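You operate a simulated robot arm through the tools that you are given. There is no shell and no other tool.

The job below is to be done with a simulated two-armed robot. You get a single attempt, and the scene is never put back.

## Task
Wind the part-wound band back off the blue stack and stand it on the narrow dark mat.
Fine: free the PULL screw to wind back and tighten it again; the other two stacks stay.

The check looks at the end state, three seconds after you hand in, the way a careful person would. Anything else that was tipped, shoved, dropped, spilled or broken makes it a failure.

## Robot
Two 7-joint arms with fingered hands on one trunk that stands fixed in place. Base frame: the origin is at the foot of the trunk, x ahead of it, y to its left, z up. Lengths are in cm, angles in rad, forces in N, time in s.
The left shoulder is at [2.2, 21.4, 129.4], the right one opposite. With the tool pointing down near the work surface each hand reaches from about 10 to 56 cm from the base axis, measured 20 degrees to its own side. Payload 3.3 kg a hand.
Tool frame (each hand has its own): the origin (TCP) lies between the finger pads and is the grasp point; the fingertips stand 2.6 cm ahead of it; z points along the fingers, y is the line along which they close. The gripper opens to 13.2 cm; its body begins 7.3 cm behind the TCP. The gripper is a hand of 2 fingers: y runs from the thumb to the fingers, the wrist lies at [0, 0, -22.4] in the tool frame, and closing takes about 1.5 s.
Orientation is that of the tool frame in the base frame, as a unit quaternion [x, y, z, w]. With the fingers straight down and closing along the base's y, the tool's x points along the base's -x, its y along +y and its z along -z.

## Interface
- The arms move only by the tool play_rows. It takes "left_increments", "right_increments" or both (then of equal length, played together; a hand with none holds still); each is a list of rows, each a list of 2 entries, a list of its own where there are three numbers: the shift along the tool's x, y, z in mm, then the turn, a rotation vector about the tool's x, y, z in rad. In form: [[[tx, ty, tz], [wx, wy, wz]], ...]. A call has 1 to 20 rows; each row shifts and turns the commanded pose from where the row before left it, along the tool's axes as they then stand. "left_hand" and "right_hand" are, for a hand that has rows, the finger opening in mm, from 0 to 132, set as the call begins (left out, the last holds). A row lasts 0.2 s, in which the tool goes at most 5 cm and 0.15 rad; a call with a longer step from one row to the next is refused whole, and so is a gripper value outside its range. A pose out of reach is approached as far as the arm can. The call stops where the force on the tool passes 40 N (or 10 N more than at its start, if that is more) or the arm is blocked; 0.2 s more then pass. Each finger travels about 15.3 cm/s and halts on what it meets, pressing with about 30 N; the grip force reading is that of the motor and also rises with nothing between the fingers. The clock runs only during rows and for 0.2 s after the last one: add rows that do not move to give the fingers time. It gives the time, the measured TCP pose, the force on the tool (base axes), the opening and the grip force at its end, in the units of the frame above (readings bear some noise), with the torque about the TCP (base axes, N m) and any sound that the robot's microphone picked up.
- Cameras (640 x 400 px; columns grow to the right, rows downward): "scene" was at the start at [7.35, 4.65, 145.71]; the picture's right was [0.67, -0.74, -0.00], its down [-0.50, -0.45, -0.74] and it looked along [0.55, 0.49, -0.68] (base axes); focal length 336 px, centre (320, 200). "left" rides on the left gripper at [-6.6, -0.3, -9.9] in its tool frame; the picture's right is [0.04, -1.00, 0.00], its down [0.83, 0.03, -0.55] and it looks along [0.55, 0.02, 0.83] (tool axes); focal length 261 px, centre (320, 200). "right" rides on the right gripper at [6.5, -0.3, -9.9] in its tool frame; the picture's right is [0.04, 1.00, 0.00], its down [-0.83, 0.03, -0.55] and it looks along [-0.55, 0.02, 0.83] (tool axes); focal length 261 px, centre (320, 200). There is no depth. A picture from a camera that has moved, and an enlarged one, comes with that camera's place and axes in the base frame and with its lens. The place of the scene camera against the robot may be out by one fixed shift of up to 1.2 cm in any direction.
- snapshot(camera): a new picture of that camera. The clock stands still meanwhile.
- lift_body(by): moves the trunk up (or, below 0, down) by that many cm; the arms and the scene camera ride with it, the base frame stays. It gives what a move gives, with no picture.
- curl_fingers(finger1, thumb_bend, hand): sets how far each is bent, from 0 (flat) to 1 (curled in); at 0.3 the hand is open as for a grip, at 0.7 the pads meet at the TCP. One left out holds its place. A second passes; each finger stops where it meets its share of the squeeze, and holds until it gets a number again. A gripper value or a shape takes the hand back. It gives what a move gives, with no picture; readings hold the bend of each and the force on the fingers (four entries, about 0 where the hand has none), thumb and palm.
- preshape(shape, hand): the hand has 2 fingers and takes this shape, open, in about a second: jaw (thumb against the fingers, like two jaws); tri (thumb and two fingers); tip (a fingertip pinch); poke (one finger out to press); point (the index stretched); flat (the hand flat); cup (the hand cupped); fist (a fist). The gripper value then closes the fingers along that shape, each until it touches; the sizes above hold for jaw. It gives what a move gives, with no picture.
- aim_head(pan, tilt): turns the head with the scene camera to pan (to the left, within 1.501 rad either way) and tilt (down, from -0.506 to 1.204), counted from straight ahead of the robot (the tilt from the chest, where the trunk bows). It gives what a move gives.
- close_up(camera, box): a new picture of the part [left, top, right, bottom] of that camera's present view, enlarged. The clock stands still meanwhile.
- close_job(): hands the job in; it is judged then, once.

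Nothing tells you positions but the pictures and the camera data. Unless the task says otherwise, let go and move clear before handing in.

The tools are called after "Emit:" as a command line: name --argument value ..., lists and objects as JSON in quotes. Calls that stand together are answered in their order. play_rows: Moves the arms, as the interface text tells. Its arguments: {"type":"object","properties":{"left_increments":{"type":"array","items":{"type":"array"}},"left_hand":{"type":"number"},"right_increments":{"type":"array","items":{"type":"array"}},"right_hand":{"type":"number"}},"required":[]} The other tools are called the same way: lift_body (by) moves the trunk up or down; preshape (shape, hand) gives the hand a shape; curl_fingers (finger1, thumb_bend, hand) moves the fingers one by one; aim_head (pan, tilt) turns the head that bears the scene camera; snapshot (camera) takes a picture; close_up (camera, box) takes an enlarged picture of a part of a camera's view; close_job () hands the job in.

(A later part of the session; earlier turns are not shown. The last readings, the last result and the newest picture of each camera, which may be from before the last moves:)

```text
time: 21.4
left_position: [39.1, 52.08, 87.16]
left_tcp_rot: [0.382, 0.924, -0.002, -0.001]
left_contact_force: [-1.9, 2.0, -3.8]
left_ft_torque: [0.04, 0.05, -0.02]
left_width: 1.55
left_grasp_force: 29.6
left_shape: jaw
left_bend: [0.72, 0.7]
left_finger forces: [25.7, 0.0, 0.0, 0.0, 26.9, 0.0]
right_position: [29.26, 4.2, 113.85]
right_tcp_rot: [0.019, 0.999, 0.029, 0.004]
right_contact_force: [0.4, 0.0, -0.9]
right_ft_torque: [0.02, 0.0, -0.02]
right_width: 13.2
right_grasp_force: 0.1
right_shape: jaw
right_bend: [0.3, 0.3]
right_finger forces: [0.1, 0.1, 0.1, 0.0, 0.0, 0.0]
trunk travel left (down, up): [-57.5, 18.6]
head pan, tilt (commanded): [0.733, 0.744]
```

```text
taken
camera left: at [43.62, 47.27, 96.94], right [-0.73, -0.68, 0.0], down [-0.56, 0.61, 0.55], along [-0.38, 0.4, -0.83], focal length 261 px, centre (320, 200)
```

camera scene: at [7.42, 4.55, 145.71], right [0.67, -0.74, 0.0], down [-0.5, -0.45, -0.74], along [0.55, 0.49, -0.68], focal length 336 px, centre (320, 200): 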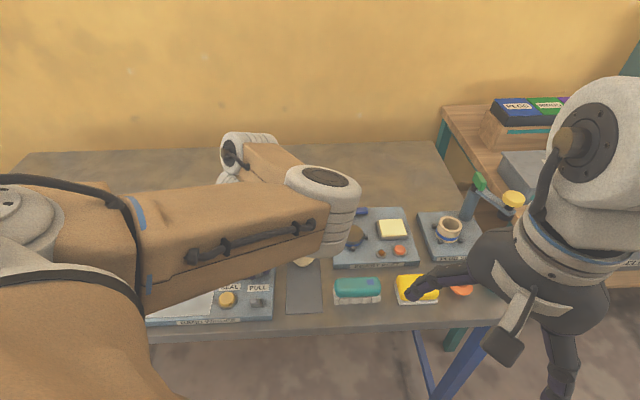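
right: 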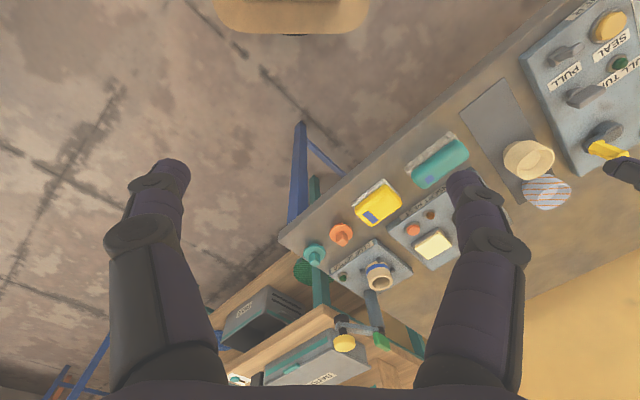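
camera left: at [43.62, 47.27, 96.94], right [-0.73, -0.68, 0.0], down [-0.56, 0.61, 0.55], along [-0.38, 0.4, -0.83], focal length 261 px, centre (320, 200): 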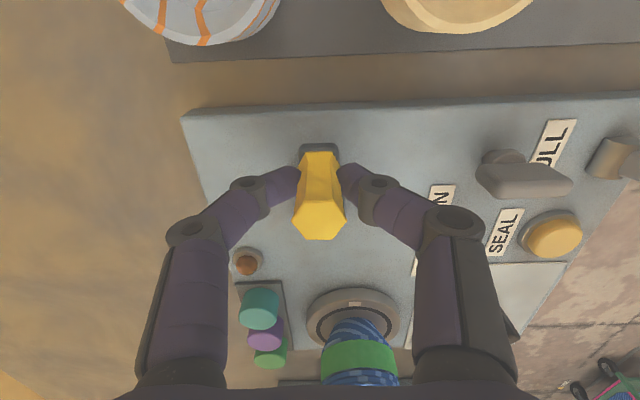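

The handle is held firmly. I'll try a small counter-clockwise crank move of about 27°, turning the hand with it, and see which way the band changes.

Emit:
play_rows --left_increments '[[[0.27, 4.43, 0], [0, 0, -0.12]], [[0.27, 4.43, 0], [0, 0, -0.12]], [[0.27, 4.43, 0], [0, 0, -0.12]], [[0.27, 4.43, 0], [0, 0, -0.12]], [[0, 0, 0], [0, 0, 0]]]'

Emit:
snapshot --camera "left"

Emit:
close_up --camera "scene" --box '[140, 200, 300, 330]'

```text
time: 22.6
left_position: [40.03, 53.48, 87.16]
left_tcp_rot: [0.151, 0.989, -0.001, -0.001]
left_contact_force: [-7.1, 1.7, -2.5]
left_ft_torque: [-0.02, 0.13, 0.02]
left_width: 1.59
left_grasp_force: 29.6
left_shape: jaw
left_bend: [0.72, 0.7]
left_finger forces: [27.3, 0.1, 0.0, 0.0, 28.0, 0.1]
right_position: [29.23, 4.12, 113.73]
right_tcp_rot: [0.019, 0.999, 0.03, 0.003]
right_contact_force: [0.0, -1.0, 0.5]
right_ft_torque: [0.01, -0.06, -0.01]
right_width: 13.16
right_grasp_force: 0.0
right_shape: jaw
right_bend: [0.3, 0.3]
right_finger forces: [0.0, 0.1, 0.0, 0.1, 0.0, 0.0]
trunk travel left (down, up): [-57.5, 18.6]
head pan, tilt (commanded): [0.733, 0.744]
```

```text
taken
camera left: at [46.17, 51.37, 96.92], right [-0.34, -0.94, 0.0], down [-0.78, 0.28, 0.55], along [-0.52, 0.18, -0.83], focal length 261 px, centre (320, 200)
```

left: 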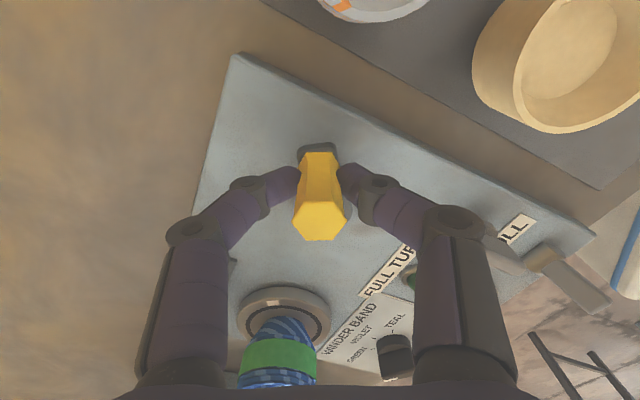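

```text
3.08 times, centred on (220, 265) of scene
camera zoom: at [7.27, 4.7, 145.71], right [0.67, -0.74, 0.0], down [-0.5, -0.45, -0.74], along [0.55, 0.49, -0.68], focal length 1034 px, centre (628, 0)
```

zoom: 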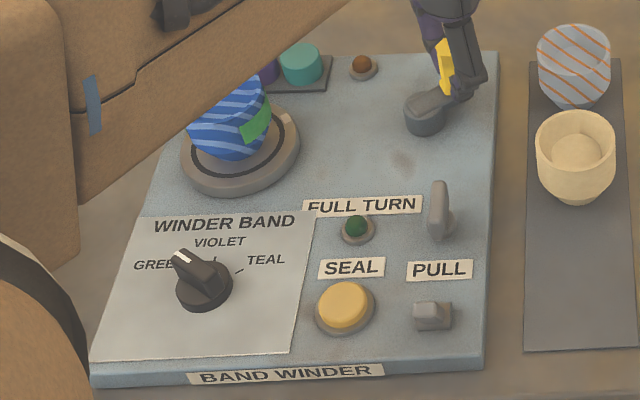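

The turntable turns 1:1 with the crank. The band's near end moved right with it, which fits unwinding toward the feed side. I'll continue counter-clockwise about 55° and compare.

Emit:
play_rows --left_increments '[[[0.9, 4.33, 0], [0, 0, -0.12]], [[0.26, 4.33, 0], [0, 0, -0.12]], [[0.26, 4.33, 0], [0, 0, -0.12]], [[0.26, 4.33, 0], [0, 0, -0.12]], [[0.26, 4.33, 0], [0, 0, -0.12]], [[0.26, 4.33, 0], [0, 0, -0.12]], [[0.26, 4.33, 0], [0, 0, -0.12]], [[0.26, 4.33, 0], [0, 0, -0.12]], [[0, 0, 0], [0, 0, 0]]]'

Emit:
snapshot --camera "left"

Emit:
close_up --camera "scene" --box '[140, 200, 300, 330]'

```text
time: 24.6
left_position: [39.19, 56.52, 87.3]
left_tcp_rot: [-0.323, 0.946, -0.003, -0.003]
left_contact_force: [-14.4, -17.4, -8.2]
left_ft_torque: [-0.3, 0.19, -0.01]
left_width: 1.49
left_grasp_force: 30.2
left_shape: jaw
left_bend: [0.72, 0.7]
left_finger forces: [19.7, 0.0, 0.1, 0.0, 24.0, 0.0]
right_position: [29.19, 3.93, 113.77]
right_tcp_rot: [0.019, 0.999, 0.03, 0.003]
right_contact_force: [-0.8, -1.6, 0.2]
right_ft_torque: [-0.02, 0.0, 0.03]
right_width: 13.17
right_grasp_force: 0.1
right_shape: jaw
right_bend: [0.3, 0.3]
right_finger forces: [0.0, 0.1, 0.0, 0.1, 0.1, 0.0]
trunk travel left (down, up): [-57.5, 18.6]
head pan, tilt (commanded): [0.733, 0.744]
```

```text
taken
camera left: at [44.63, 60.38, 96.95], right [0.58, -0.82, 0.0], down [-0.68, -0.48, 0.56], along [-0.45, -0.32, -0.83], focal length 261 px, centre (320, 200)
```

left: 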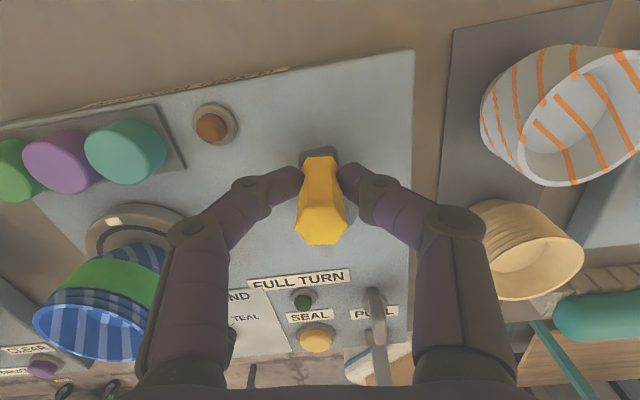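

```text
3.08 times, centred on (220, 265) of scene
camera zoom: at [7.22, 4.51, 145.72], right [0.67, -0.74, 0.0], down [-0.5, -0.45, -0.74], along [0.55, 0.49, -0.68], focal length 1034 px, centre (628, 0)
```

zoom: 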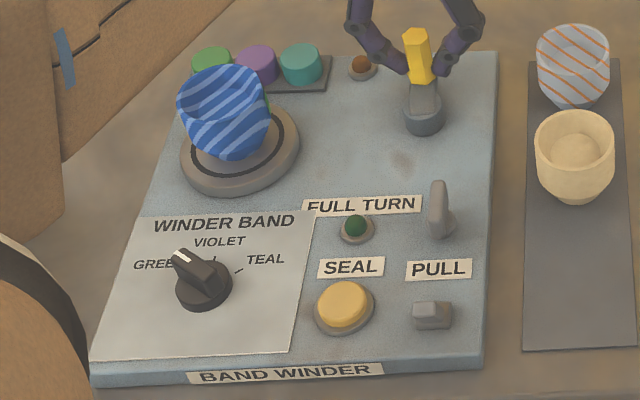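

The crank has turned about 82–93°, with a little green still showing at the right edge in the scene view. I'll enlarge the stack before continuing.

Emit:
close_up --camera "left" --box '[10, 180, 210, 380]'

Emit:
close_up --camera "scene" --box '[175, 205, 225, 255]'

```text
2.00 times, centred on (110, 280) of left
camera zoom: at [44.63, 60.38, 96.95], right [0.58, -0.82, 0.0], down [-0.68, -0.48, 0.56], along [-0.45, -0.32, -0.83], focal length 521 px, centre (740, 40)
```

zoom: 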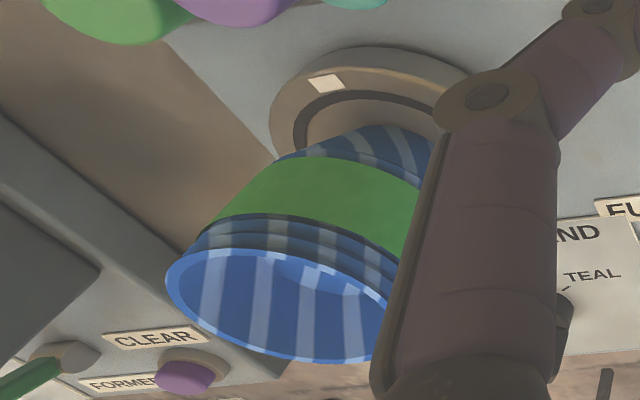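

```text
8.00 times, centred on (200, 230) of scene
camera zoom: at [7.22, 4.51, 145.72], right [0.67, -0.74, 0.0], down [-0.5, -0.45, -0.74], along [0.55, 0.49, -0.68], focal length 2688 px, centre (1280, -40)
```

zoom: 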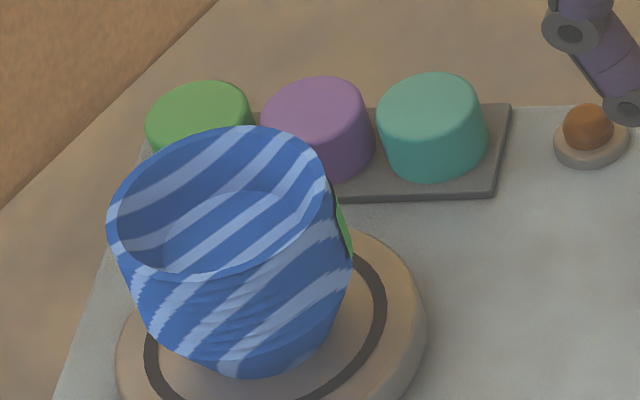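

The band still wraps out of sight toward the far side, and the fitted crank radius is nearer 3.0 cm. I'll continue counter-clockwise with the corrected arc, eased inward.

Emit:
play_rows --left_increments '[[[2.5, 2.5, 0.5], [0, 0, -0.1]], [[0.84, 3.43, 0], [0, 0, -0.12]], [[0.84, 3.43, 0], [0, 0, -0.12]], [[0.84, 3.43, 0], [0, 0, -0.12]], [[0.84, 3.43, 0], [0, 0, -0.12]], [[0, 0, 0], [0, 0, 0]]]'

Emit:
snapshot --camera "left"

Emit:
close_up --camera "scene" --box '[140, 200, 300, 330]'

```text
time: 26.0
left_position: [37.76, 57.3, 87.13]
left_tcp_rot: [-0.581, 0.814, 0.0, -0.001]
left_contact_force: [-1.8, -14.4, -2.5]
left_ft_torque: [-0.26, -0.01, -0.03]
left_width: 1.52
left_grasp_force: 30.5
left_shape: jaw
left_bend: [0.72, 0.7]
left_finger forces: [24.0, 0.0, 0.0, 0.1, 26.5, 0.1]
right_position: [29.28, 3.93, 113.73]
right_tcp_rot: [0.019, 0.999, 0.029, 0.004]
right_contact_force: [0.6, 0.2, 0.5]
right_ft_torque: [-0.03, -0.04, -0.01]
right_width: 13.2
right_grasp_force: 0.0
right_shape: jaw
right_bend: [0.3, 0.3]
right_finger forces: [0.0, 0.0, 0.0, 0.0, 0.0, 0.1]
trunk travel left (down, up): [-57.5, 18.6]
head pan, tilt (commanded): [0.733, 0.744]
```

```text
taken
camera left: at [40.2, 63.33, 96.94], right [0.93, -0.36, 0.0], down [-0.3, -0.78, 0.55], along [-0.2, -0.52, -0.83], focal length 261 px, centre (320, 200)
```

left: 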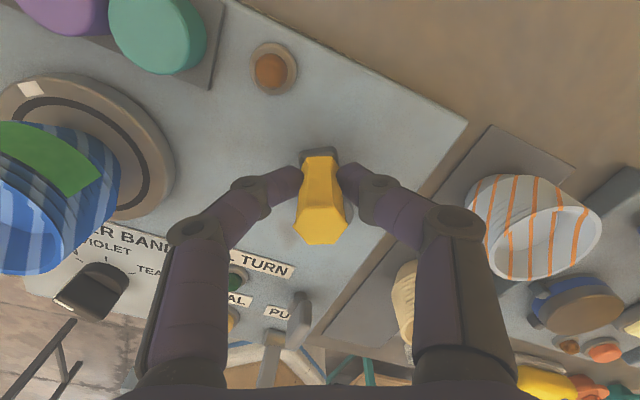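

```text
3.08 times, centred on (220, 265) of scene
camera zoom: at [7.34, 4.49, 145.72], right [0.67, -0.74, 0.0], down [-0.5, -0.45, -0.74], along [0.55, 0.49, -0.68], focal length 1034 px, centre (628, 0)
```

zoom: 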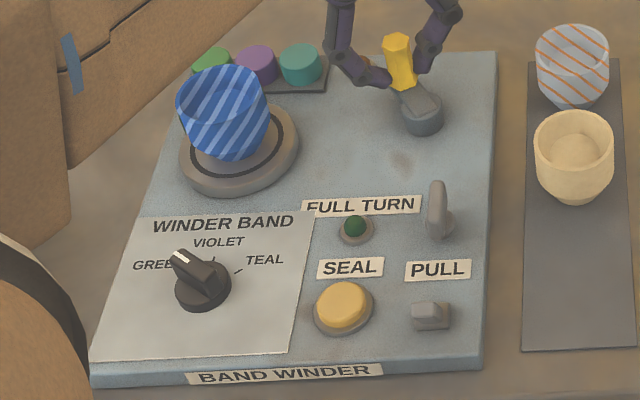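

The band's trailing end is now in view, and in the scene view the near face is bare. The hand is close to its comfortable turn limit, so I'll let go, lift, and look at the far side of the stack before re-gripping.

Emit:
play_rows --left_hand 45 --left_increments '[[[0, 0, 0], [0, 0, 0]], [[0, 0, 0], [0, 0, 0]], [[0, 0, -20], [0, 0, 0]], [[0, 0, -40], [0, 0, 0]], [[-40, 0, -30], [0, 0, 0]], [[-40, 0, 0], [0, 0, 0]], [[0, 0, 0], [0, 0, 0]]]'

Emit:
snapshot --camera "left"

Emit:
close_up --camera "left" --box '[0, 60, 300, 280]'

```text
time: 27.6
left_position: [39.84, 63.86, 96.24]
left_tcp_rot: [-0.579, 0.815, 0.0, -0.001]
left_contact_force: [-0.2, -0.2, 0.2]
left_ft_torque: [0.01, 0.01, 0.0]
left_width: 4.53
left_grasp_force: 0.0
left_shape: jaw
left_bend: [0.74, 0.7]
left_finger forces: [0.0, 0.0, 0.0, 0.0, 0.0, 0.1]
left hand out of reach, approached as far as the arm can: row 6
right_position: [29.31, 4.21, 113.78]
right_tcp_rot: [0.019, 0.999, 0.029, 0.003]
right_contact_force: [0.1, 0.2, -0.5]
right_ft_torque: [-0.02, 0.01, 0.02]
right_width: 13.18
right_grasp_force: 0.0
right_shape: jaw
right_bend: [0.3, 0.3]
right_finger forces: [0.0, 0.1, 0.0, 0.0, 0.1, 0.1]
trunk travel left (down, up): [-57.5, 18.6]
head pan, tilt (commanded): [0.733, 0.744]
```

```text
taken
camera left: at [42.16, 70.09, 105.92], right [0.93, -0.37, 0.0], down [-0.3, -0.77, 0.55], along [-0.2, -0.52, -0.83], focal length 261 px, centre (320, 200)
```

left: 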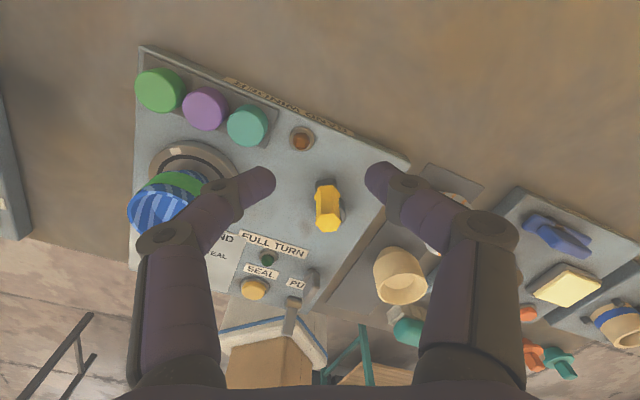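

```text
1.82 times, centred on (150, 170) of left
camera zoom: at [42.16, 70.09, 105.92], right [0.93, -0.37, 0.0], down [-0.3, -0.77, 0.55], along [-0.2, -0.52, -0.83], focal length 474 px, centre (629, 254)
```

zoom: 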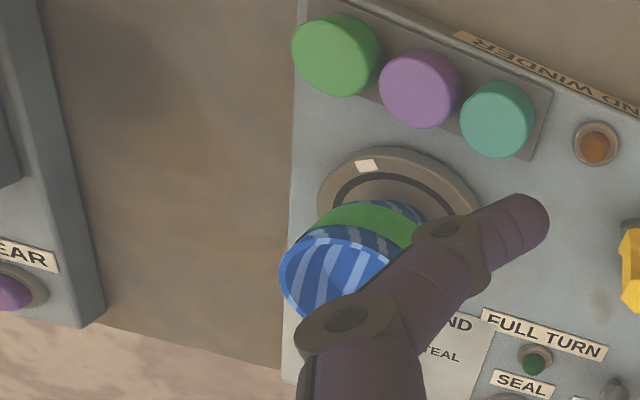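

The band still reaches round to the far-left side. I'll bring the hand back over the handle, near (37.8, 57.0), turned back for a fresh grip.

Emit:
play_rows --left_increments '[[[35, 0, 0], [0, 0, 0.143]], [[35, 0, 0], [0, 0, 0.143]], [[0, 0, 0], [0, 0, 0.143]], [[0, 0, 0], [0, 0, 0.143]], [[0, 0, 0], [0, 0, 0.143]], [[0, 0, 0], [0, 0, 0.143]], [[0, 0, 0], [0, 0, 0.143]], [[0, 0, 0], [0, 0, 0.143]], [[0, 0, 0], [0, 0, 0.143]], [[0, 0, 0], [0, 0, 0.143]], [[0, 0, 0], [0, 0, 0.143]], [[0, 0, 0], [0, 0, 0.143]], [[0, 0, 0], [0, 0, 0.143]], [[0, 0, 0], [0, 0, 0.143]], [[0, 0, 0], [0, 0, 0]]]'

Emit:
snapshot --camera "left"

Emit:
close_up --camera "scene" --box '[140, 200, 300, 330]'

```text
time: 30.8
left_position: [37.04, 57.54, 96.13]
left_tcp_rot: [0.374, 0.928, -0.001, -0.001]
left_contact_force: [-0.5, 0.6, -0.2]
left_ft_torque: [-0.04, 0.05, -0.02]
left_width: 4.49
left_grasp_force: 0.0
left_shape: jaw
left_bend: [0.74, 0.7]
left_finger forces: [0.1, 0.1, 0.0, 0.1, 0.0, 0.0]
right_position: [29.33, 4.0, 113.8]
right_tcp_rot: [0.02, 0.999, 0.029, 0.003]
right_contact_force: [-0.9, -0.7, -0.6]
right_ft_torque: [-0.01, -0.01, 0.0]
right_width: 13.19
right_grasp_force: 0.1
right_shape: jaw
right_bend: [0.3, 0.3]
right_finger forces: [0.0, 0.1, 0.1, 0.1, 0.0, 0.0]
trunk travel left (down, up): [-57.5, 18.6]
head pan, tilt (commanded): [0.733, 0.744]
```

```text
taken
camera left: at [41.65, 52.82, 105.88], right [-0.72, -0.69, 0.0], down [-0.58, 0.6, 0.55], along [-0.38, 0.4, -0.83], focal length 261 px, centre (320, 200)
```

left: 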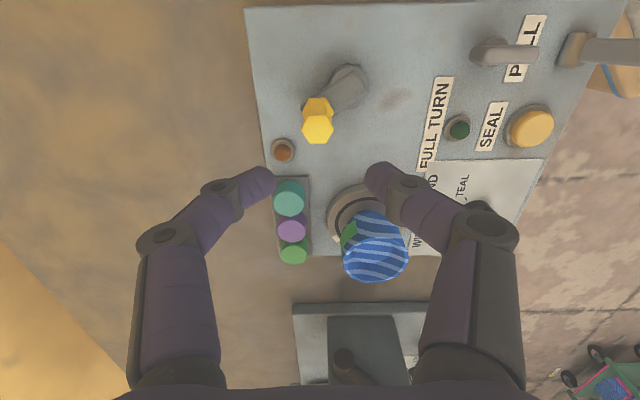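

```text
3.08 times, centred on (220, 265) of scene
camera zoom: at [7.35, 4.66, 145.71], right [0.67, -0.74, 0.0], down [-0.5, -0.45, -0.74], along [0.55, 0.49, -0.68], focal length 1034 px, centre (628, 0)
```

zoom: 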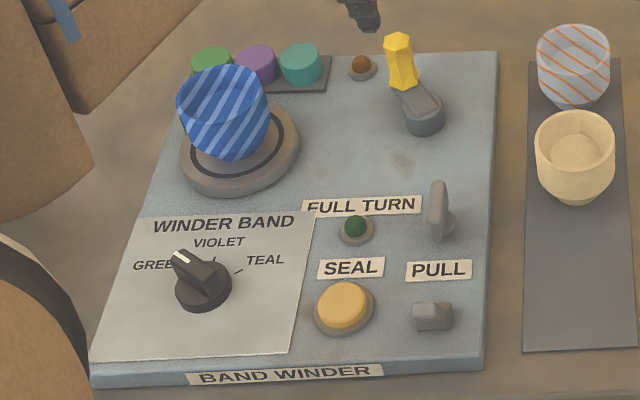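

From this side the band's leading part has moved on, and a bare gap now shows toward the robot. I'll re-grip the handle at (37.8, 57.1), a little higher to clear the crank arm.

Emit:
play_rows --left_increments '[[[-8.5, 2, 30], [0, 0, 0]], [[0, 0, 30], [0, 0, 0]], [[0, 0, 22], [0, 0, 0]], [[0, 0, 0], [0, 0, 0]]]'

Emit:
play_rows --left_hand 0 --left_increments '[[[0, 0, 0], [0, 0, 0]], [[0, 0, 0], [0, 0, 0]], [[0, 0, 0], [0, 0, 0]], [[0, 0, 0], [0, 0, 0]]]'

Emit:
snapshot --camera "left"

```text
time: 31.8
left_position: [37.78, 57.11, 87.97]
left_tcp_rot: [0.373, 0.928, -0.001, 0.0]
left_contact_force: [1.0, 0.1, 0.4]
left_ft_torque: [0.0, -0.01, 0.0]
left_width: 4.52
left_grasp_force: 0.0
left_shape: jaw
left_bend: [0.74, 0.7]
left_finger forces: [0.1, 0.0, 0.1, 0.0, 0.0, 0.0]
right_position: [29.33, 4.04, 113.95]
right_tcp_rot: [0.019, 0.999, 0.029, 0.003]
right_contact_force: [0.1, 0.2, -0.4]
right_ft_torque: [0.01, 0.01, 0.0]
right_width: 13.2
right_grasp_force: 0.1
right_shape: jaw
right_bend: [0.3, 0.3]
right_finger forces: [0.0, 0.0, 0.0, 0.0, 0.1, 0.1]
trunk travel left (down, up): [-57.5, 18.6]
head pan, tilt (commanded): [0.733, 0.744]
```

```text
time: 32.8
left_position: [37.79, 57.03, 87.93]
left_tcp_rot: [0.373, 0.928, -0.002, 0.0]
left_contact_force: [-0.8, -0.6, -4.7]
left_ft_torque: [-0.03, 0.03, -0.01]
left_width: 1.45
left_grasp_force: 29.7
left_shape: jaw
left_bend: [0.72, 0.7]
left_finger forces: [26.1, 0.1, 0.0, 0.0, 27.0, 0.0]
right_position: [29.29, 4.18, 113.9]
right_tcp_rot: [0.019, 0.999, 0.03, 0.005]
right_contact_force: [0.3, 0.7, 0.0]
right_ft_torque: [-0.01, 0.0, 0.02]
right_width: 13.19
right_grasp_force: 0.1
right_shape: jaw
right_bend: [0.3, 0.3]
right_finger forces: [0.0, 0.0, 0.1, 0.1, 0.0, 0.0]
trunk travel left (down, up): [-57.5, 18.6]
head pan, tilt (commanded): [0.733, 0.744]
```

```text
taken
camera left: at [42.4, 52.37, 97.68], right [-0.72, -0.69, 0.0], down [-0.58, 0.6, 0.55], along [-0.39, 0.4, -0.83], focal length 261 px, centre (320, 200)
```

left: 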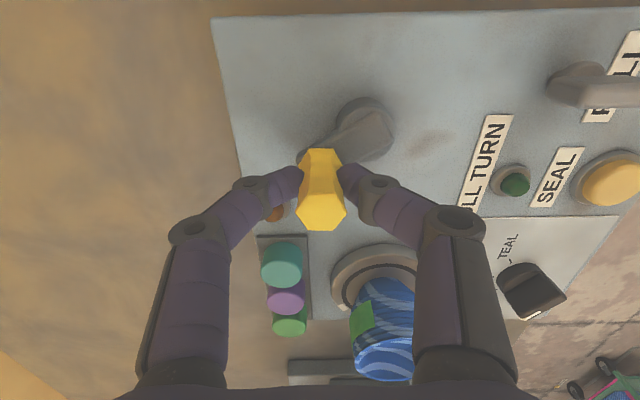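

Gripped again. I'll continue about 55° counter-clockwise around the hub.

Emit:
play_rows --left_increments '[[[2.82, -1.97, 0], [0, 0, -0.12]], [[2.82, -1.97, 0], [0, 0, -0.12]], [[2.82, -1.97, 0], [0, 0, -0.12]], [[2.82, -1.97, 0], [0, 0, -0.12]], [[2.82, -1.97, 0], [0, 0, -0.12]], [[2.82, -1.97, 0], [0, 0, -0.12]], [[2.82, -1.97, 0], [0, 0, -0.12]], [[2.82, -1.97, 0], [0, 0, -0.12]], [[0, 0, 0], [0, 0, 0]]]'

Emit:
snapshot --camera "left"

Emit:
close_up --camera "scene" --box '[140, 200, 300, 330]'

```text
time: 34.8
left_position: [35.22, 56.43, 87.95]
left_tcp_rot: [-0.099, 0.995, 0.0, -0.002]
left_contact_force: [-2.9, 3.3, -0.2]
left_ft_torque: [0.1, 0.03, 0.0]
left_width: 1.48
left_grasp_force: 29.8
left_shape: jaw
left_bend: [0.72, 0.7]
left_finger forces: [30.2, 0.1, 0.1, 0.0, 26.3, 0.0]
right_position: [29.31, 4.15, 113.78]
right_tcp_rot: [0.02, 0.999, 0.029, 0.003]
right_contact_force: [-0.7, 0.3, 0.1]
right_ft_torque: [0.0, -0.03, 0.0]
right_width: 13.21
right_grasp_force: 0.1
right_shape: jaw
right_bend: [0.3, 0.3]
right_finger forces: [0.0, 0.1, 0.0, 0.0, 0.0, 0.0]
trunk travel left (down, up): [-57.5, 18.6]
head pan, tilt (commanded): [0.733, 0.744]
```

```text
taken
camera left: at [41.74, 57.47, 97.64], right [0.16, -0.99, 0.0], down [-0.82, -0.13, 0.56], along [-0.55, -0.09, -0.83], focal length 261 px, centre (320, 200)
```

left: 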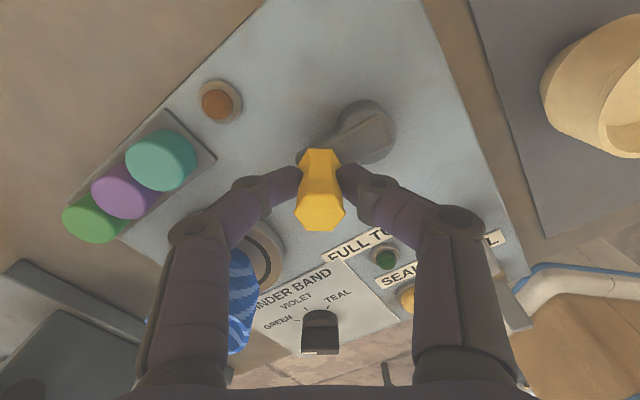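

```text
3.08 times, centred on (220, 265) of scene
camera zoom: at [7.31, 4.71, 145.71], right [0.67, -0.74, 0.0], down [-0.5, -0.45, -0.74], along [0.55, 0.49, -0.68], focal length 1034 px, centre (628, 0)
```

zoom: 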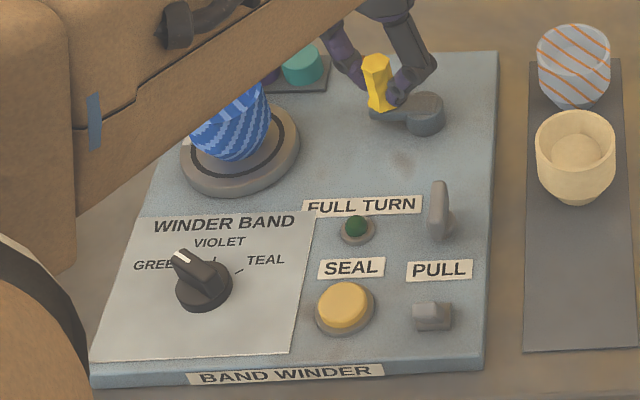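

Half a turn is done with low forces and no sign of the band spreading to the near side. I'll continue another 55°.

Emit:
play_rows --left_increments '[[[2.82, -1.97, 0], [0, 0, -0.12]], [[2.82, -1.97, 0], [0, 0, -0.12]], [[2.82, -1.97, 0], [0, 0, -0.12]], [[2.82, -1.97, 0], [0, 0, -0.12]], [[2.82, -1.97, 0], [0, 0, -0.12]], [[2.82, -1.97, 0], [0, 0, -0.12]], [[2.82, -1.97, 0], [0, 0, -0.12]], [[2.82, -1.97, 0], [0, 0, -0.12]], [[0, 0, 0], [0, 0, 0]]]'

Emit:
snapshot --camera "left"

Emit:
close_up --camera "scene" --box '[140, 200, 300, 330]'

```text
time: 36.8
left_position: [34.32, 53.8, 88.02]
left_tcp_rot: [-0.548, 0.837, 0.0, -0.002]
left_contact_force: [-11.0, -2.0, -5.1]
left_ft_torque: [-0.01, 0.22, 0.02]
left_width: 1.43
left_grasp_force: 30.1
left_shape: jaw
left_bend: [0.72, 0.7]
left_finger forces: [33.3, 0.1, 0.0, 0.0, 23.1, 0.1]
right_position: [29.14, 4.11, 113.84]
right_tcp_rot: [0.019, 0.999, 0.03, 0.003]
right_contact_force: [0.1, -0.3, 0.3]
right_ft_torque: [-0.02, -0.01, 0.0]
right_width: 13.17
right_grasp_force: 0.0
right_shape: jaw
right_bend: [0.3, 0.3]
right_finger forces: [0.0, 0.0, 0.0, 0.1, 0.0, 0.1]
trunk travel left (down, up): [-57.5, 18.6]
head pan, tilt (commanded): [0.733, 0.744]
```

```text
taken
camera left: at [37.21, 59.72, 97.67], right [0.9, -0.44, 0.0], down [-0.36, -0.75, 0.56], along [-0.24, -0.5, -0.83], focal length 261 px, centre (320, 200)
```

left: 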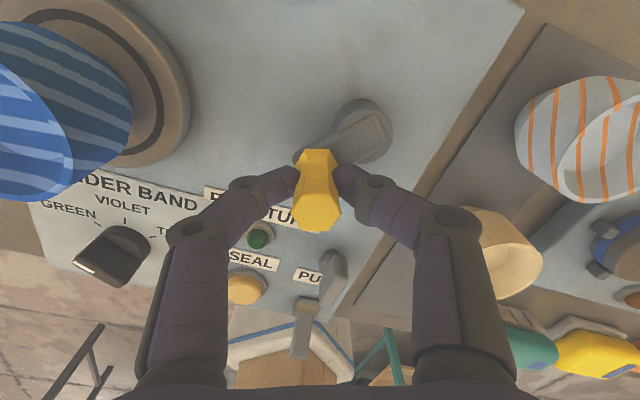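

```text
3.08 times, centred on (220, 265) of scene
camera zoom: at [7.21, 4.69, 145.71], right [0.67, -0.74, 0.0], down [-0.5, -0.45, -0.74], along [0.55, 0.49, -0.68], focal length 1034 px, centre (628, 0)
```

zoom: 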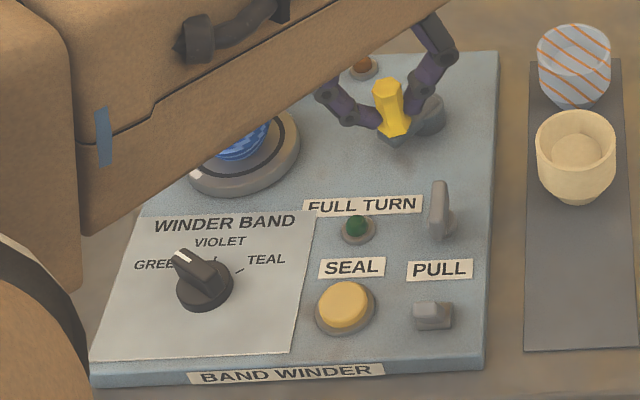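

The crank has turned about 237°, and the side facing this camera is bare. I'll release, lift, and move over the stack to view its far side directly.

Emit:
play_rows --left_hand 45 --left_increments '[[[0, 0, 0], [0, 0, 0]], [[0, 0, 0], [0, 0, 0]], [[0, 0, -20], [0, 0, 0]], [[0, 0, -40], [0, 0, 0]], [[0, 0, -45], [0, 0, 0]], [[-12, 37, 0], [0, 0, 0]], [[-12, 37, 0], [0, 0, 0]], [[-12, 37, 0], [0, 0, 0]], [[0, 0, 0], [0, 0, 0]]]'

Emit:
snapshot --camera "left"

Emit:
close_up --camera "left" --box '[200, 80, 440, 260]'

```text
time: 38.8
left_position: [25.78, 61.55, 98.48]
left_tcp_rot: [-0.547, 0.837, 0.0, -0.002]
left_contact_force: [1.0, 0.1, -1.2]
left_ft_torque: [0.02, 0.02, 0.0]
left_width: 4.48
left_grasp_force: 0.0
left_shape: jaw
left_bend: [0.74, 0.7]
left_finger forces: [0.0, 0.0, 0.0, 0.0, 0.1, 0.0]
right_position: [29.26, 4.06, 113.77]
right_tcp_rot: [0.019, 0.999, 0.03, 0.003]
right_contact_force: [0.1, -0.5, -0.5]
right_ft_torque: [-0.03, 0.05, 0.02]
right_width: 13.19
right_grasp_force: 0.1
right_shape: jaw
right_bend: [0.3, 0.3]
right_finger forces: [0.1, 0.1, 0.0, 0.1, 0.1, 0.0]
trunk travel left (down, up): [-57.5, 18.6]
head pan, tilt (commanded): [0.733, 0.744]
```

```text
taken
camera left: at [28.7, 67.51, 108.19], right [0.9, -0.44, 0.0], down [-0.36, -0.75, 0.55], along [-0.24, -0.5, -0.83], focal length 261 px, centre (320, 200)
```

left: 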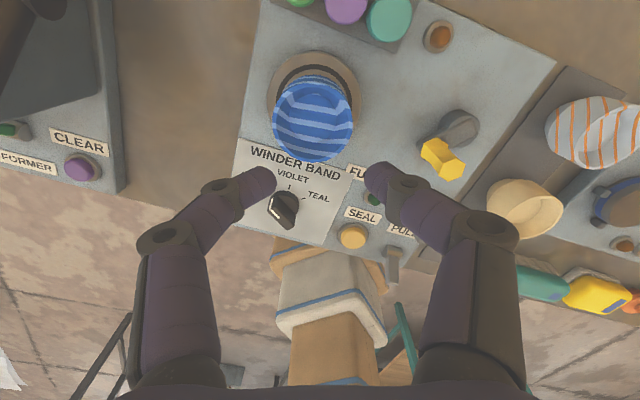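

```text
2.22 times, centred on (320, 170) of left
camera zoom: at [28.7, 67.51, 108.19], right [0.9, -0.44, 0.0], down [-0.36, -0.75, 0.55], along [-0.24, -0.5, -0.83], focal length 579 px, centre (320, 267)
```

zoom: 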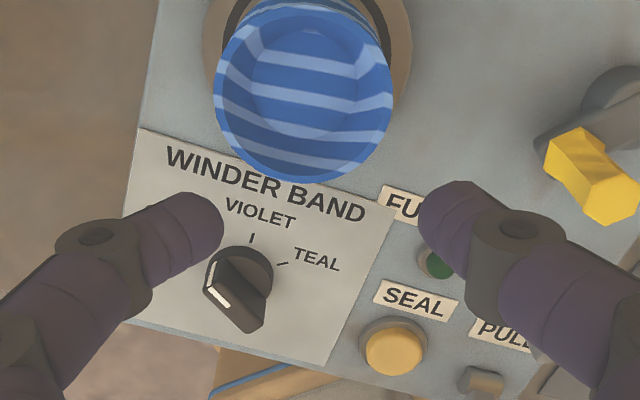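

Emit:
close_up --camera "left" --box '[250, 30, 390, 170]'

Emit:
close_up --camera "scene" --box '[140, 190, 260, 270]'

```text
2.86 times, centred on (320, 100) of left
camera zoom: at [28.7, 67.51, 108.19], right [0.9, -0.44, 0.0], down [-0.36, -0.75, 0.55], along [-0.24, -0.5, -0.83], focal length 745 px, centre (320, 486)
```

zoom: 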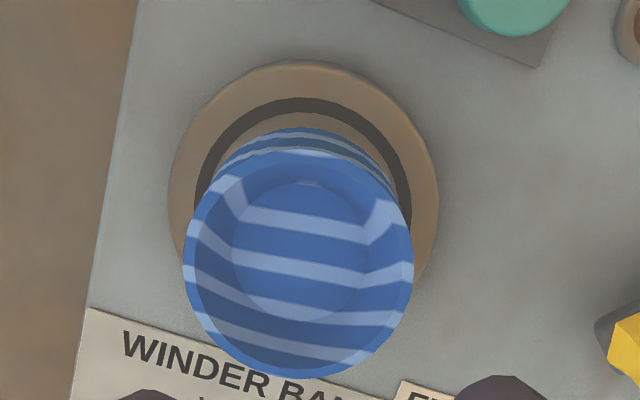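

```text
5.00 times, centred on (200, 230) of scene
camera zoom: at [7.4, 4.58, 145.71], right [0.67, -0.74, 0.0], down [-0.5, -0.45, -0.74], along [0.55, 0.49, -0.68], focal length 1680 px, centre (920, 50)
```

zoom: 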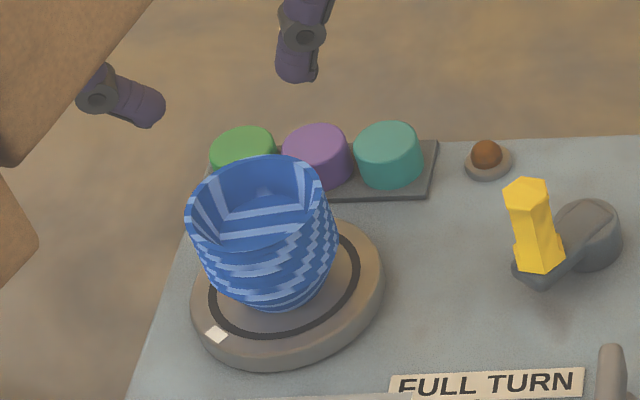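

No green shows from the robot side or from above. To be sure about the far-left face, I'll move the camera round to that side for a lower-angle look.

Emit:
play_rows --left_increments '[[[5, 35, 8], [0, 0, 0]], [[5, 35, 8], [0, 0, 0]], [[5, 35, 8], [0, 0, 0]], [[0, 0, 0], [0, 0, 0]]]'

Emit:
snapshot --camera "left"

```text
time: 39.8
left_position: [15.66, 64.51, 95.99]
left_tcp_rot: [-0.547, 0.837, 0.0, -0.001]
left_contact_force: [0.2, 0.4, 0.2]
left_ft_torque: [0.0, -0.02, 0.0]
left_width: 4.49
left_grasp_force: 0.1
left_shape: jaw
left_bend: [0.74, 0.7]
left_finger forces: [0.0, 0.0, 0.1, 0.0, 0.1, 0.1]
right_position: [29.37, 4.14, 113.71]
right_tcp_rot: [0.02, 0.999, 0.03, 0.003]
right_contact_force: [0.1, 0.1, -0.4]
right_ft_torque: [0.02, 0.01, 0.03]
right_width: 13.19
right_grasp_force: 0.1
right_shape: jaw
right_bend: [0.3, 0.3]
right_finger forces: [0.0, 0.0, 0.0, 0.0, 0.0, 0.0]
trunk travel left (down, up): [-57.5, 18.6]
head pan, tilt (commanded): [0.733, 0.744]
```

```text
taken
camera left: at [18.54, 70.39, 105.72], right [0.9, -0.44, 0.0], down [-0.36, -0.75, 0.55], along [-0.24, -0.5, -0.83], focal length 261 px, centre (320, 200)
```

left: 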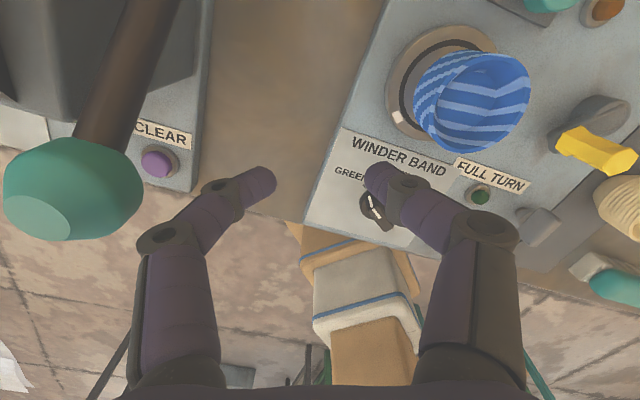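

Emit:
close_up --camera "left" --box '[370, 10, 550, 170]'

```text
2.50 times, centred on (460, 90) of left
camera zoom: at [18.54, 70.39, 105.72], right [0.9, -0.44, 0.0], down [-0.36, -0.75, 0.55], along [-0.24, -0.5, -0.83], focal length 652 px, centre (-30, 475)
```

zoom: 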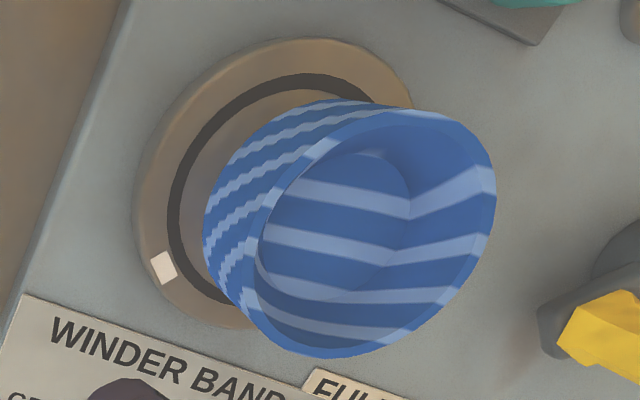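

From the far-left side there's no green either, so the band is fully wound off. Next I'll tighten the PULL screw, starting by going above the wing with the jaws set across it.

Emit:
play_rows --left_increments '[[[0, 0, -40], [0, 0, 0]], [[19.7, -36.2, 0], [0, 0, 0]], [[19.7, -36.2, 0], [0, 0, 0]], [[19.7, -36.2, 0], [0, 0, 0]], [[19.7, -36.2, 0], [0, 0, 0]], [[19.7, -36.2, 0], [0, 0, 0]], [[19.7, -36.2, 0], [0, 0, 0]], [[0, 0, 10], [0, 0, 0.126]], [[0, 0, 20], [0, 0, 0.126]], [[0, 0, 20], [0, 0, 0.126]], [[0, 0, 0], [0, 0, 0]]]'

Emit:
snapshot --camera "left"

Emit:
close_up --camera "left" --box '[220, 80, 420, 220]'

Emit:
close_up --camera "scene" --box '[140, 200, 300, 330]'

```text
time: 42.2
left_position: [30.67, 44.94, 95.06]
left_tcp_rot: [-0.38, 0.925, 0.0, -0.001]
left_contact_force: [0.5, -0.5, -0.5]
left_ft_torque: [0.0, 0.03, 0.01]
left_width: 4.47
left_grasp_force: 0.0
left_shape: jaw
left_bend: [0.74, 0.7]
left_finger forces: [0.0, 0.0, 0.1, 0.1, 0.0, 0.1]
right_position: [29.21, 4.09, 113.72]
right_tcp_rot: [0.019, 0.999, 0.03, 0.004]
right_contact_force: [-0.2, 0.7, 0.6]
right_ft_torque: [0.01, -0.05, -0.02]
right_width: 13.2
right_grasp_force: 0.0
right_shape: jaw
right_bend: [0.3, 0.3]
right_finger forces: [0.0, 0.1, 0.1, 0.0, 0.0, 0.1]
trunk travel left (down, up): [-57.5, 18.6]
head pan, tilt (commanded): [0.733, 0.744]
```

```text
taken
camera left: at [35.53, 49.31, 104.79], right [0.67, -0.74, 0.0], down [-0.62, -0.56, 0.55], along [-0.41, -0.37, -0.83], focal length 261 px, centre (320, 200)
```

left: 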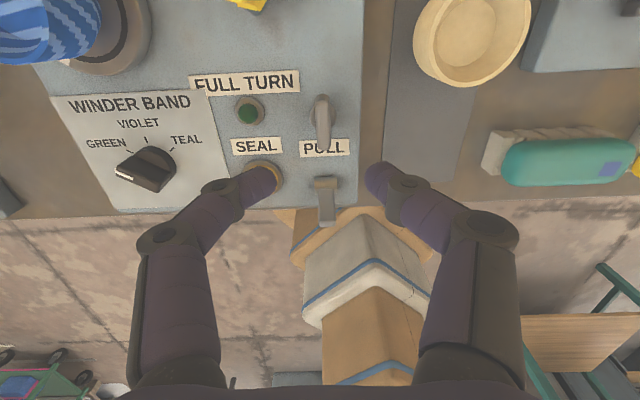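

```text
2.86 times, centred on (320, 150) of left
camera zoom: at [35.53, 49.31, 104.79], right [0.67, -0.74, 0.0], down [-0.62, -0.56, 0.55], along [-0.41, -0.37, -0.83], focal length 745 px, centre (320, 343)
```

zoom: 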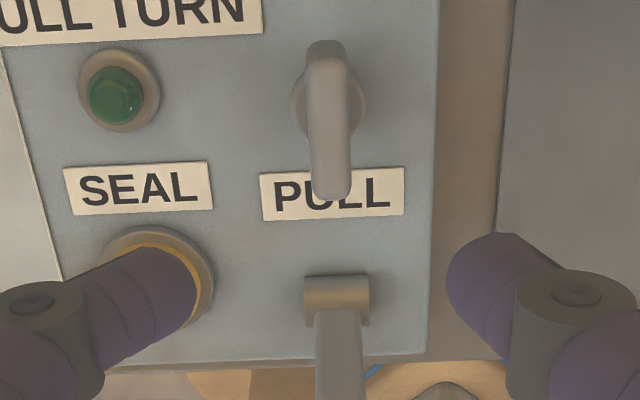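

```text
3.08 times, centred on (220, 265) of scene
camera zoom: at [7.34, 4.62, 145.71], right [0.67, -0.74, 0.0], down [-0.5, -0.45, -0.74], along [0.55, 0.49, -0.68], focal length 1034 px, centre (628, 0)
```

zoom: 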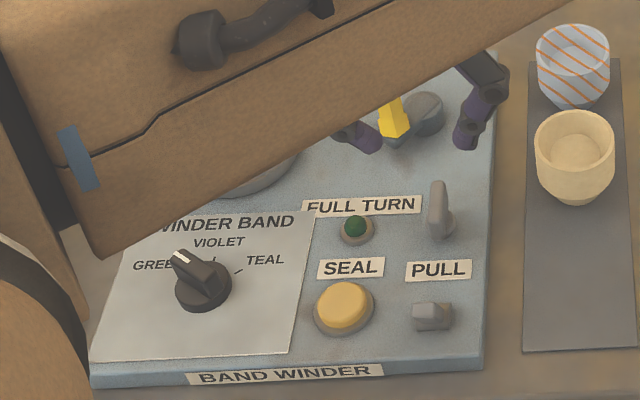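

The wing lies along the panel's depth with its axis at about (31.0, 44.95). I'll go down, grip it and turn it clockwise back to tight.

Emit:
play_rows --left_increments '[[[-2.3, -2.3, 30], [0, 0, 0]], [[0, 0, 30], [0, 0, 0]], [[0, 0, 25], [0, 0, 0]], [[0, 0, 11], [0, 0, 0]], [[0, 0, 0], [0, 0, 0]]]'

Emit:
play_rows --left_hand 0 --left_increments '[[[0, 0, 0], [0, 0, 0]], [[0, 0, 0], [0, 0, 0]], [[0, 0, 0], [0, 0, 0]], [[0, 0, 0], [0, 0, 0]]]'

Emit:
snapshot --camera "left"

```text
time: 43.4
left_position: [30.97, 44.88, 85.39]
left_tcp_rot: [-0.379, 0.925, 0.0, -0.001]
left_contact_force: [0.5, -0.9, -0.3]
left_ft_torque: [-0.03, -0.02, -0.01]
left_width: 4.48
left_grasp_force: 0.0
left_shape: jaw
left_bend: [0.74, 0.7]
left_finger forces: [0.1, 0.0, 0.0, 0.0, 0.1, 0.0]
right_position: [29.36, 4.17, 113.71]
right_tcp_rot: [0.019, 0.999, 0.029, 0.003]
right_contact_force: [0.0, -0.4, -0.3]
right_ft_torque: [0.0, 0.0, -0.02]
right_width: 13.19
right_grasp_force: 0.0
right_shape: jaw
right_bend: [0.3, 0.3]
right_finger forces: [0.0, 0.0, 0.0, 0.0, 0.0, 0.0]
trunk travel left (down, up): [-57.5, 18.6]
head pan, tilt (commanded): [0.733, 0.744]
```

```text
time: 44.4
left_position: [30.89, 44.79, 85.44]
left_tcp_rot: [-0.38, 0.925, 0.0, -0.001]
left_contact_force: [-5.1, -6.4, -4.0]
left_ft_torque: [-0.14, 0.16, 0.0]
left_width: 1.44
left_grasp_force: 30.2
left_shape: jaw
left_bend: [0.72, 0.7]
left_finger forces: [26.7, 0.1, 0.0, 0.0, 26.6, 0.0]
right_position: [29.27, 4.14, 113.79]
right_tcp_rot: [0.02, 0.999, 0.029, 0.003]
right_contact_force: [-1.3, 0.2, -0.4]
right_ft_torque: [0.0, 0.0, -0.01]
right_width: 13.18
right_grasp_force: 0.0
right_shape: jaw
right_bend: [0.3, 0.3]
right_finger forces: [0.0, 0.1, 0.1, 0.0, 0.0, 0.1]
trunk travel left (down, up): [-57.5, 18.6]
head pan, tilt (commanded): [0.733, 0.744]
```

```text
taken
camera left: at [35.74, 49.19, 95.16], right [0.67, -0.74, 0.0], down [-0.61, -0.56, 0.56], along [-0.41, -0.37, -0.83], focal length 261 px, centre (320, 200)
```

left: 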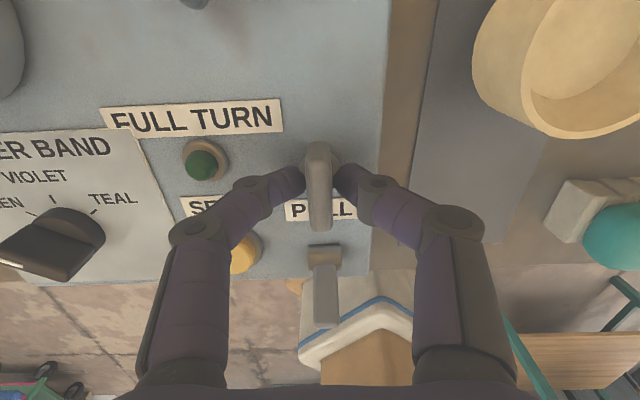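

Gripped square on the wing. I'll turn it clockwise in steps.

Emit:
play_rows --left_increments '[[[1, 0, 0], [0, 0, 0.1]], [[0, 0, 0], [0, 0, 0.1]], [[0, 0, 0], [0, 0, 0.1]], [[0, 0, 0], [0, 0, 0.1]], [[0, 0, 0], [0, 0, 0.1]], [[0, 0, 0], [0, 0, 0.1]], [[0, 0, 0], [0, 0, 0.1]], [[0, 0, 0], [0, 0, 0]]]'

Emit:
snapshot --camera "left"

```text
time: 46.2
left_position: [30.77, 44.83, 85.52]
left_tcp_rot: [-0.039, 0.999, 0.0, -0.001]
left_contact_force: [-12.4, 4.3, -5.6]
left_ft_torque: [0.08, 0.24, 0.06]
left_width: 1.39
left_grasp_force: 30.2
left_shape: jaw
left_bend: [0.72, 0.7]
left_finger forces: [31.4, 0.0, 0.0, 0.0, 25.4, 0.0]
right_position: [29.23, 4.29, 113.83]
right_tcp_rot: [0.019, 0.999, 0.029, 0.003]
right_contact_force: [-0.6, -0.3, -0.2]
right_ft_torque: [0.0, 0.0, 0.01]
right_width: 13.19
right_grasp_force: 0.0
right_shape: jaw
right_bend: [0.3, 0.3]
right_finger forces: [0.0, 0.0, 0.0, 0.0, 0.0, 0.0]
trunk travel left (down, up): [-57.5, 18.6]
head pan, tilt (commanded): [0.733, 0.744]
```

```text
taken
camera left: at [37.35, 45.17, 95.19], right [0.04, -1.0, 0.0], down [-0.83, -0.03, 0.55], along [-0.55, -0.02, -0.83], focal length 261 px, centre (320, 200)
```

left: 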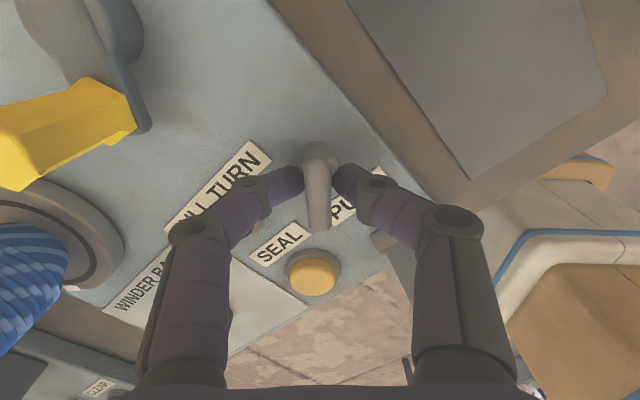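

It has turned about 40° clockwise smoothly. I'll continue toward the original orientation and watch for the stop.

Emit:
play_rows --left_increments '[[[1.5, 1, 0.5], [0, 0, 0.1]], [[0, 0, 0], [0, 0, 0.1]], [[0, 0, 0], [0, 0, 0.1]], [[0, 0, 0], [0, 0, 0.1]], [[0, 0, 0], [0, 0, 0.1]], [[0, 0, 0], [0, 0, 0.1]], [[0, 0, 0], [0, 0, 0]]]'

Emit:
snapshot --camera "left"

```text
time: 47.8
left_position: [30.66, 45.06, 85.32]
left_tcp_rot: [0.258, 0.966, -0.001, 0.0]
left_contact_force: [-3.4, 12.0, -0.4]
left_ft_torque: [0.26, 0.08, 0.04]
left_width: 1.36
left_grasp_force: 30.3
left_shape: jaw
left_bend: [0.72, 0.7]
left_finger forces: [32.8, 0.0, 0.0, 0.0, 23.9, 0.1]
right_position: [29.24, 4.19, 113.8]
right_tcp_rot: [0.019, 0.999, 0.029, 0.003]
right_contact_force: [-0.6, 0.2, -0.4]
right_ft_torque: [0.01, -0.03, 0.03]
right_width: 13.19
right_grasp_force: 0.1
right_shape: jaw
right_bend: [0.3, 0.3]
right_finger forces: [0.1, 0.1, 0.0, 0.0, 0.0, 0.0]
trunk travel left (down, up): [-57.5, 18.6]
head pan, tilt (commanded): [0.733, 0.744]
```

```text
taken
camera left: at [36.27, 41.59, 95.16], right [-0.53, -0.85, 0.0], down [-0.7, 0.45, 0.55], along [-0.47, 0.29, -0.83], focal length 261 px, centre (320, 200)
```

left: 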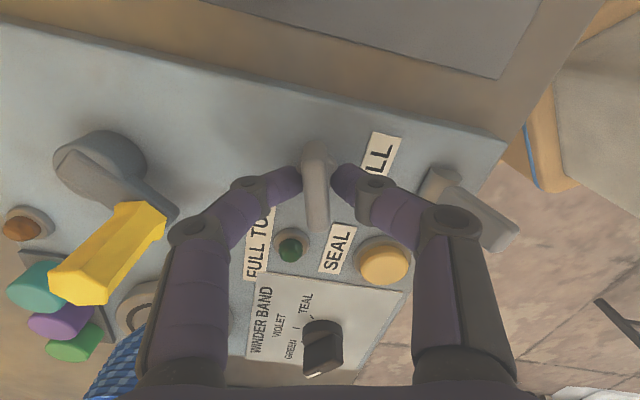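

About 75° has come back. I'll finish the last part and press gently into the stop.

Emit:
play_rows --left_increments '[[[1, 1.5, 0], [0, 0, 0.1]], [[0, 0, 0], [0, 0, 0.1]], [[0, 0, 0], [0, 0, 0.1]], [[0, 0, 0], [0, 0, 0.08]], [[0, 0, 0], [0, 0, 0]]]'

Emit:
snapshot --camera "left"

```text
time: 49.0
left_position: [30.66, 45.16, 85.38]
left_tcp_rot: [0.436, 0.9, -0.001, 0.0]
left_contact_force: [1.2, 14.3, 1.3]
left_ft_torque: [0.29, -0.04, 0.3]
left_width: 1.39
left_grasp_force: 30.4
left_shape: jaw
left_bend: [0.72, 0.7]
left_finger forces: [37.8, 0.0, 0.0, 0.0, 21.7, 0.0]
right_position: [29.31, 4.18, 113.86]
right_tcp_rot: [0.019, 0.999, 0.028, 0.003]
right_contact_force: [-0.4, -0.5, -0.5]
right_ft_torque: [0.02, 0.02, 0.02]
right_width: 13.19
right_grasp_force: 0.0
right_shape: jaw
right_bend: [0.3, 0.3]
right_finger forces: [0.0, 0.1, 0.0, 0.0, 0.0, 0.1]
trunk travel left (down, up): [-57.5, 18.6]
head pan, tilt (commanded): [0.733, 0.744]
```

```text
taken
camera left: at [34.59, 39.93, 95.12], right [-0.81, -0.59, 0.0], down [-0.49, 0.67, 0.55], along [-0.33, 0.45, -0.83], focal length 261 px, centre (320, 200)
```

left: 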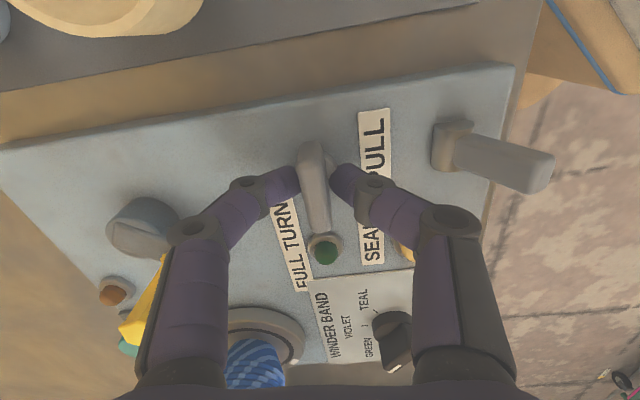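

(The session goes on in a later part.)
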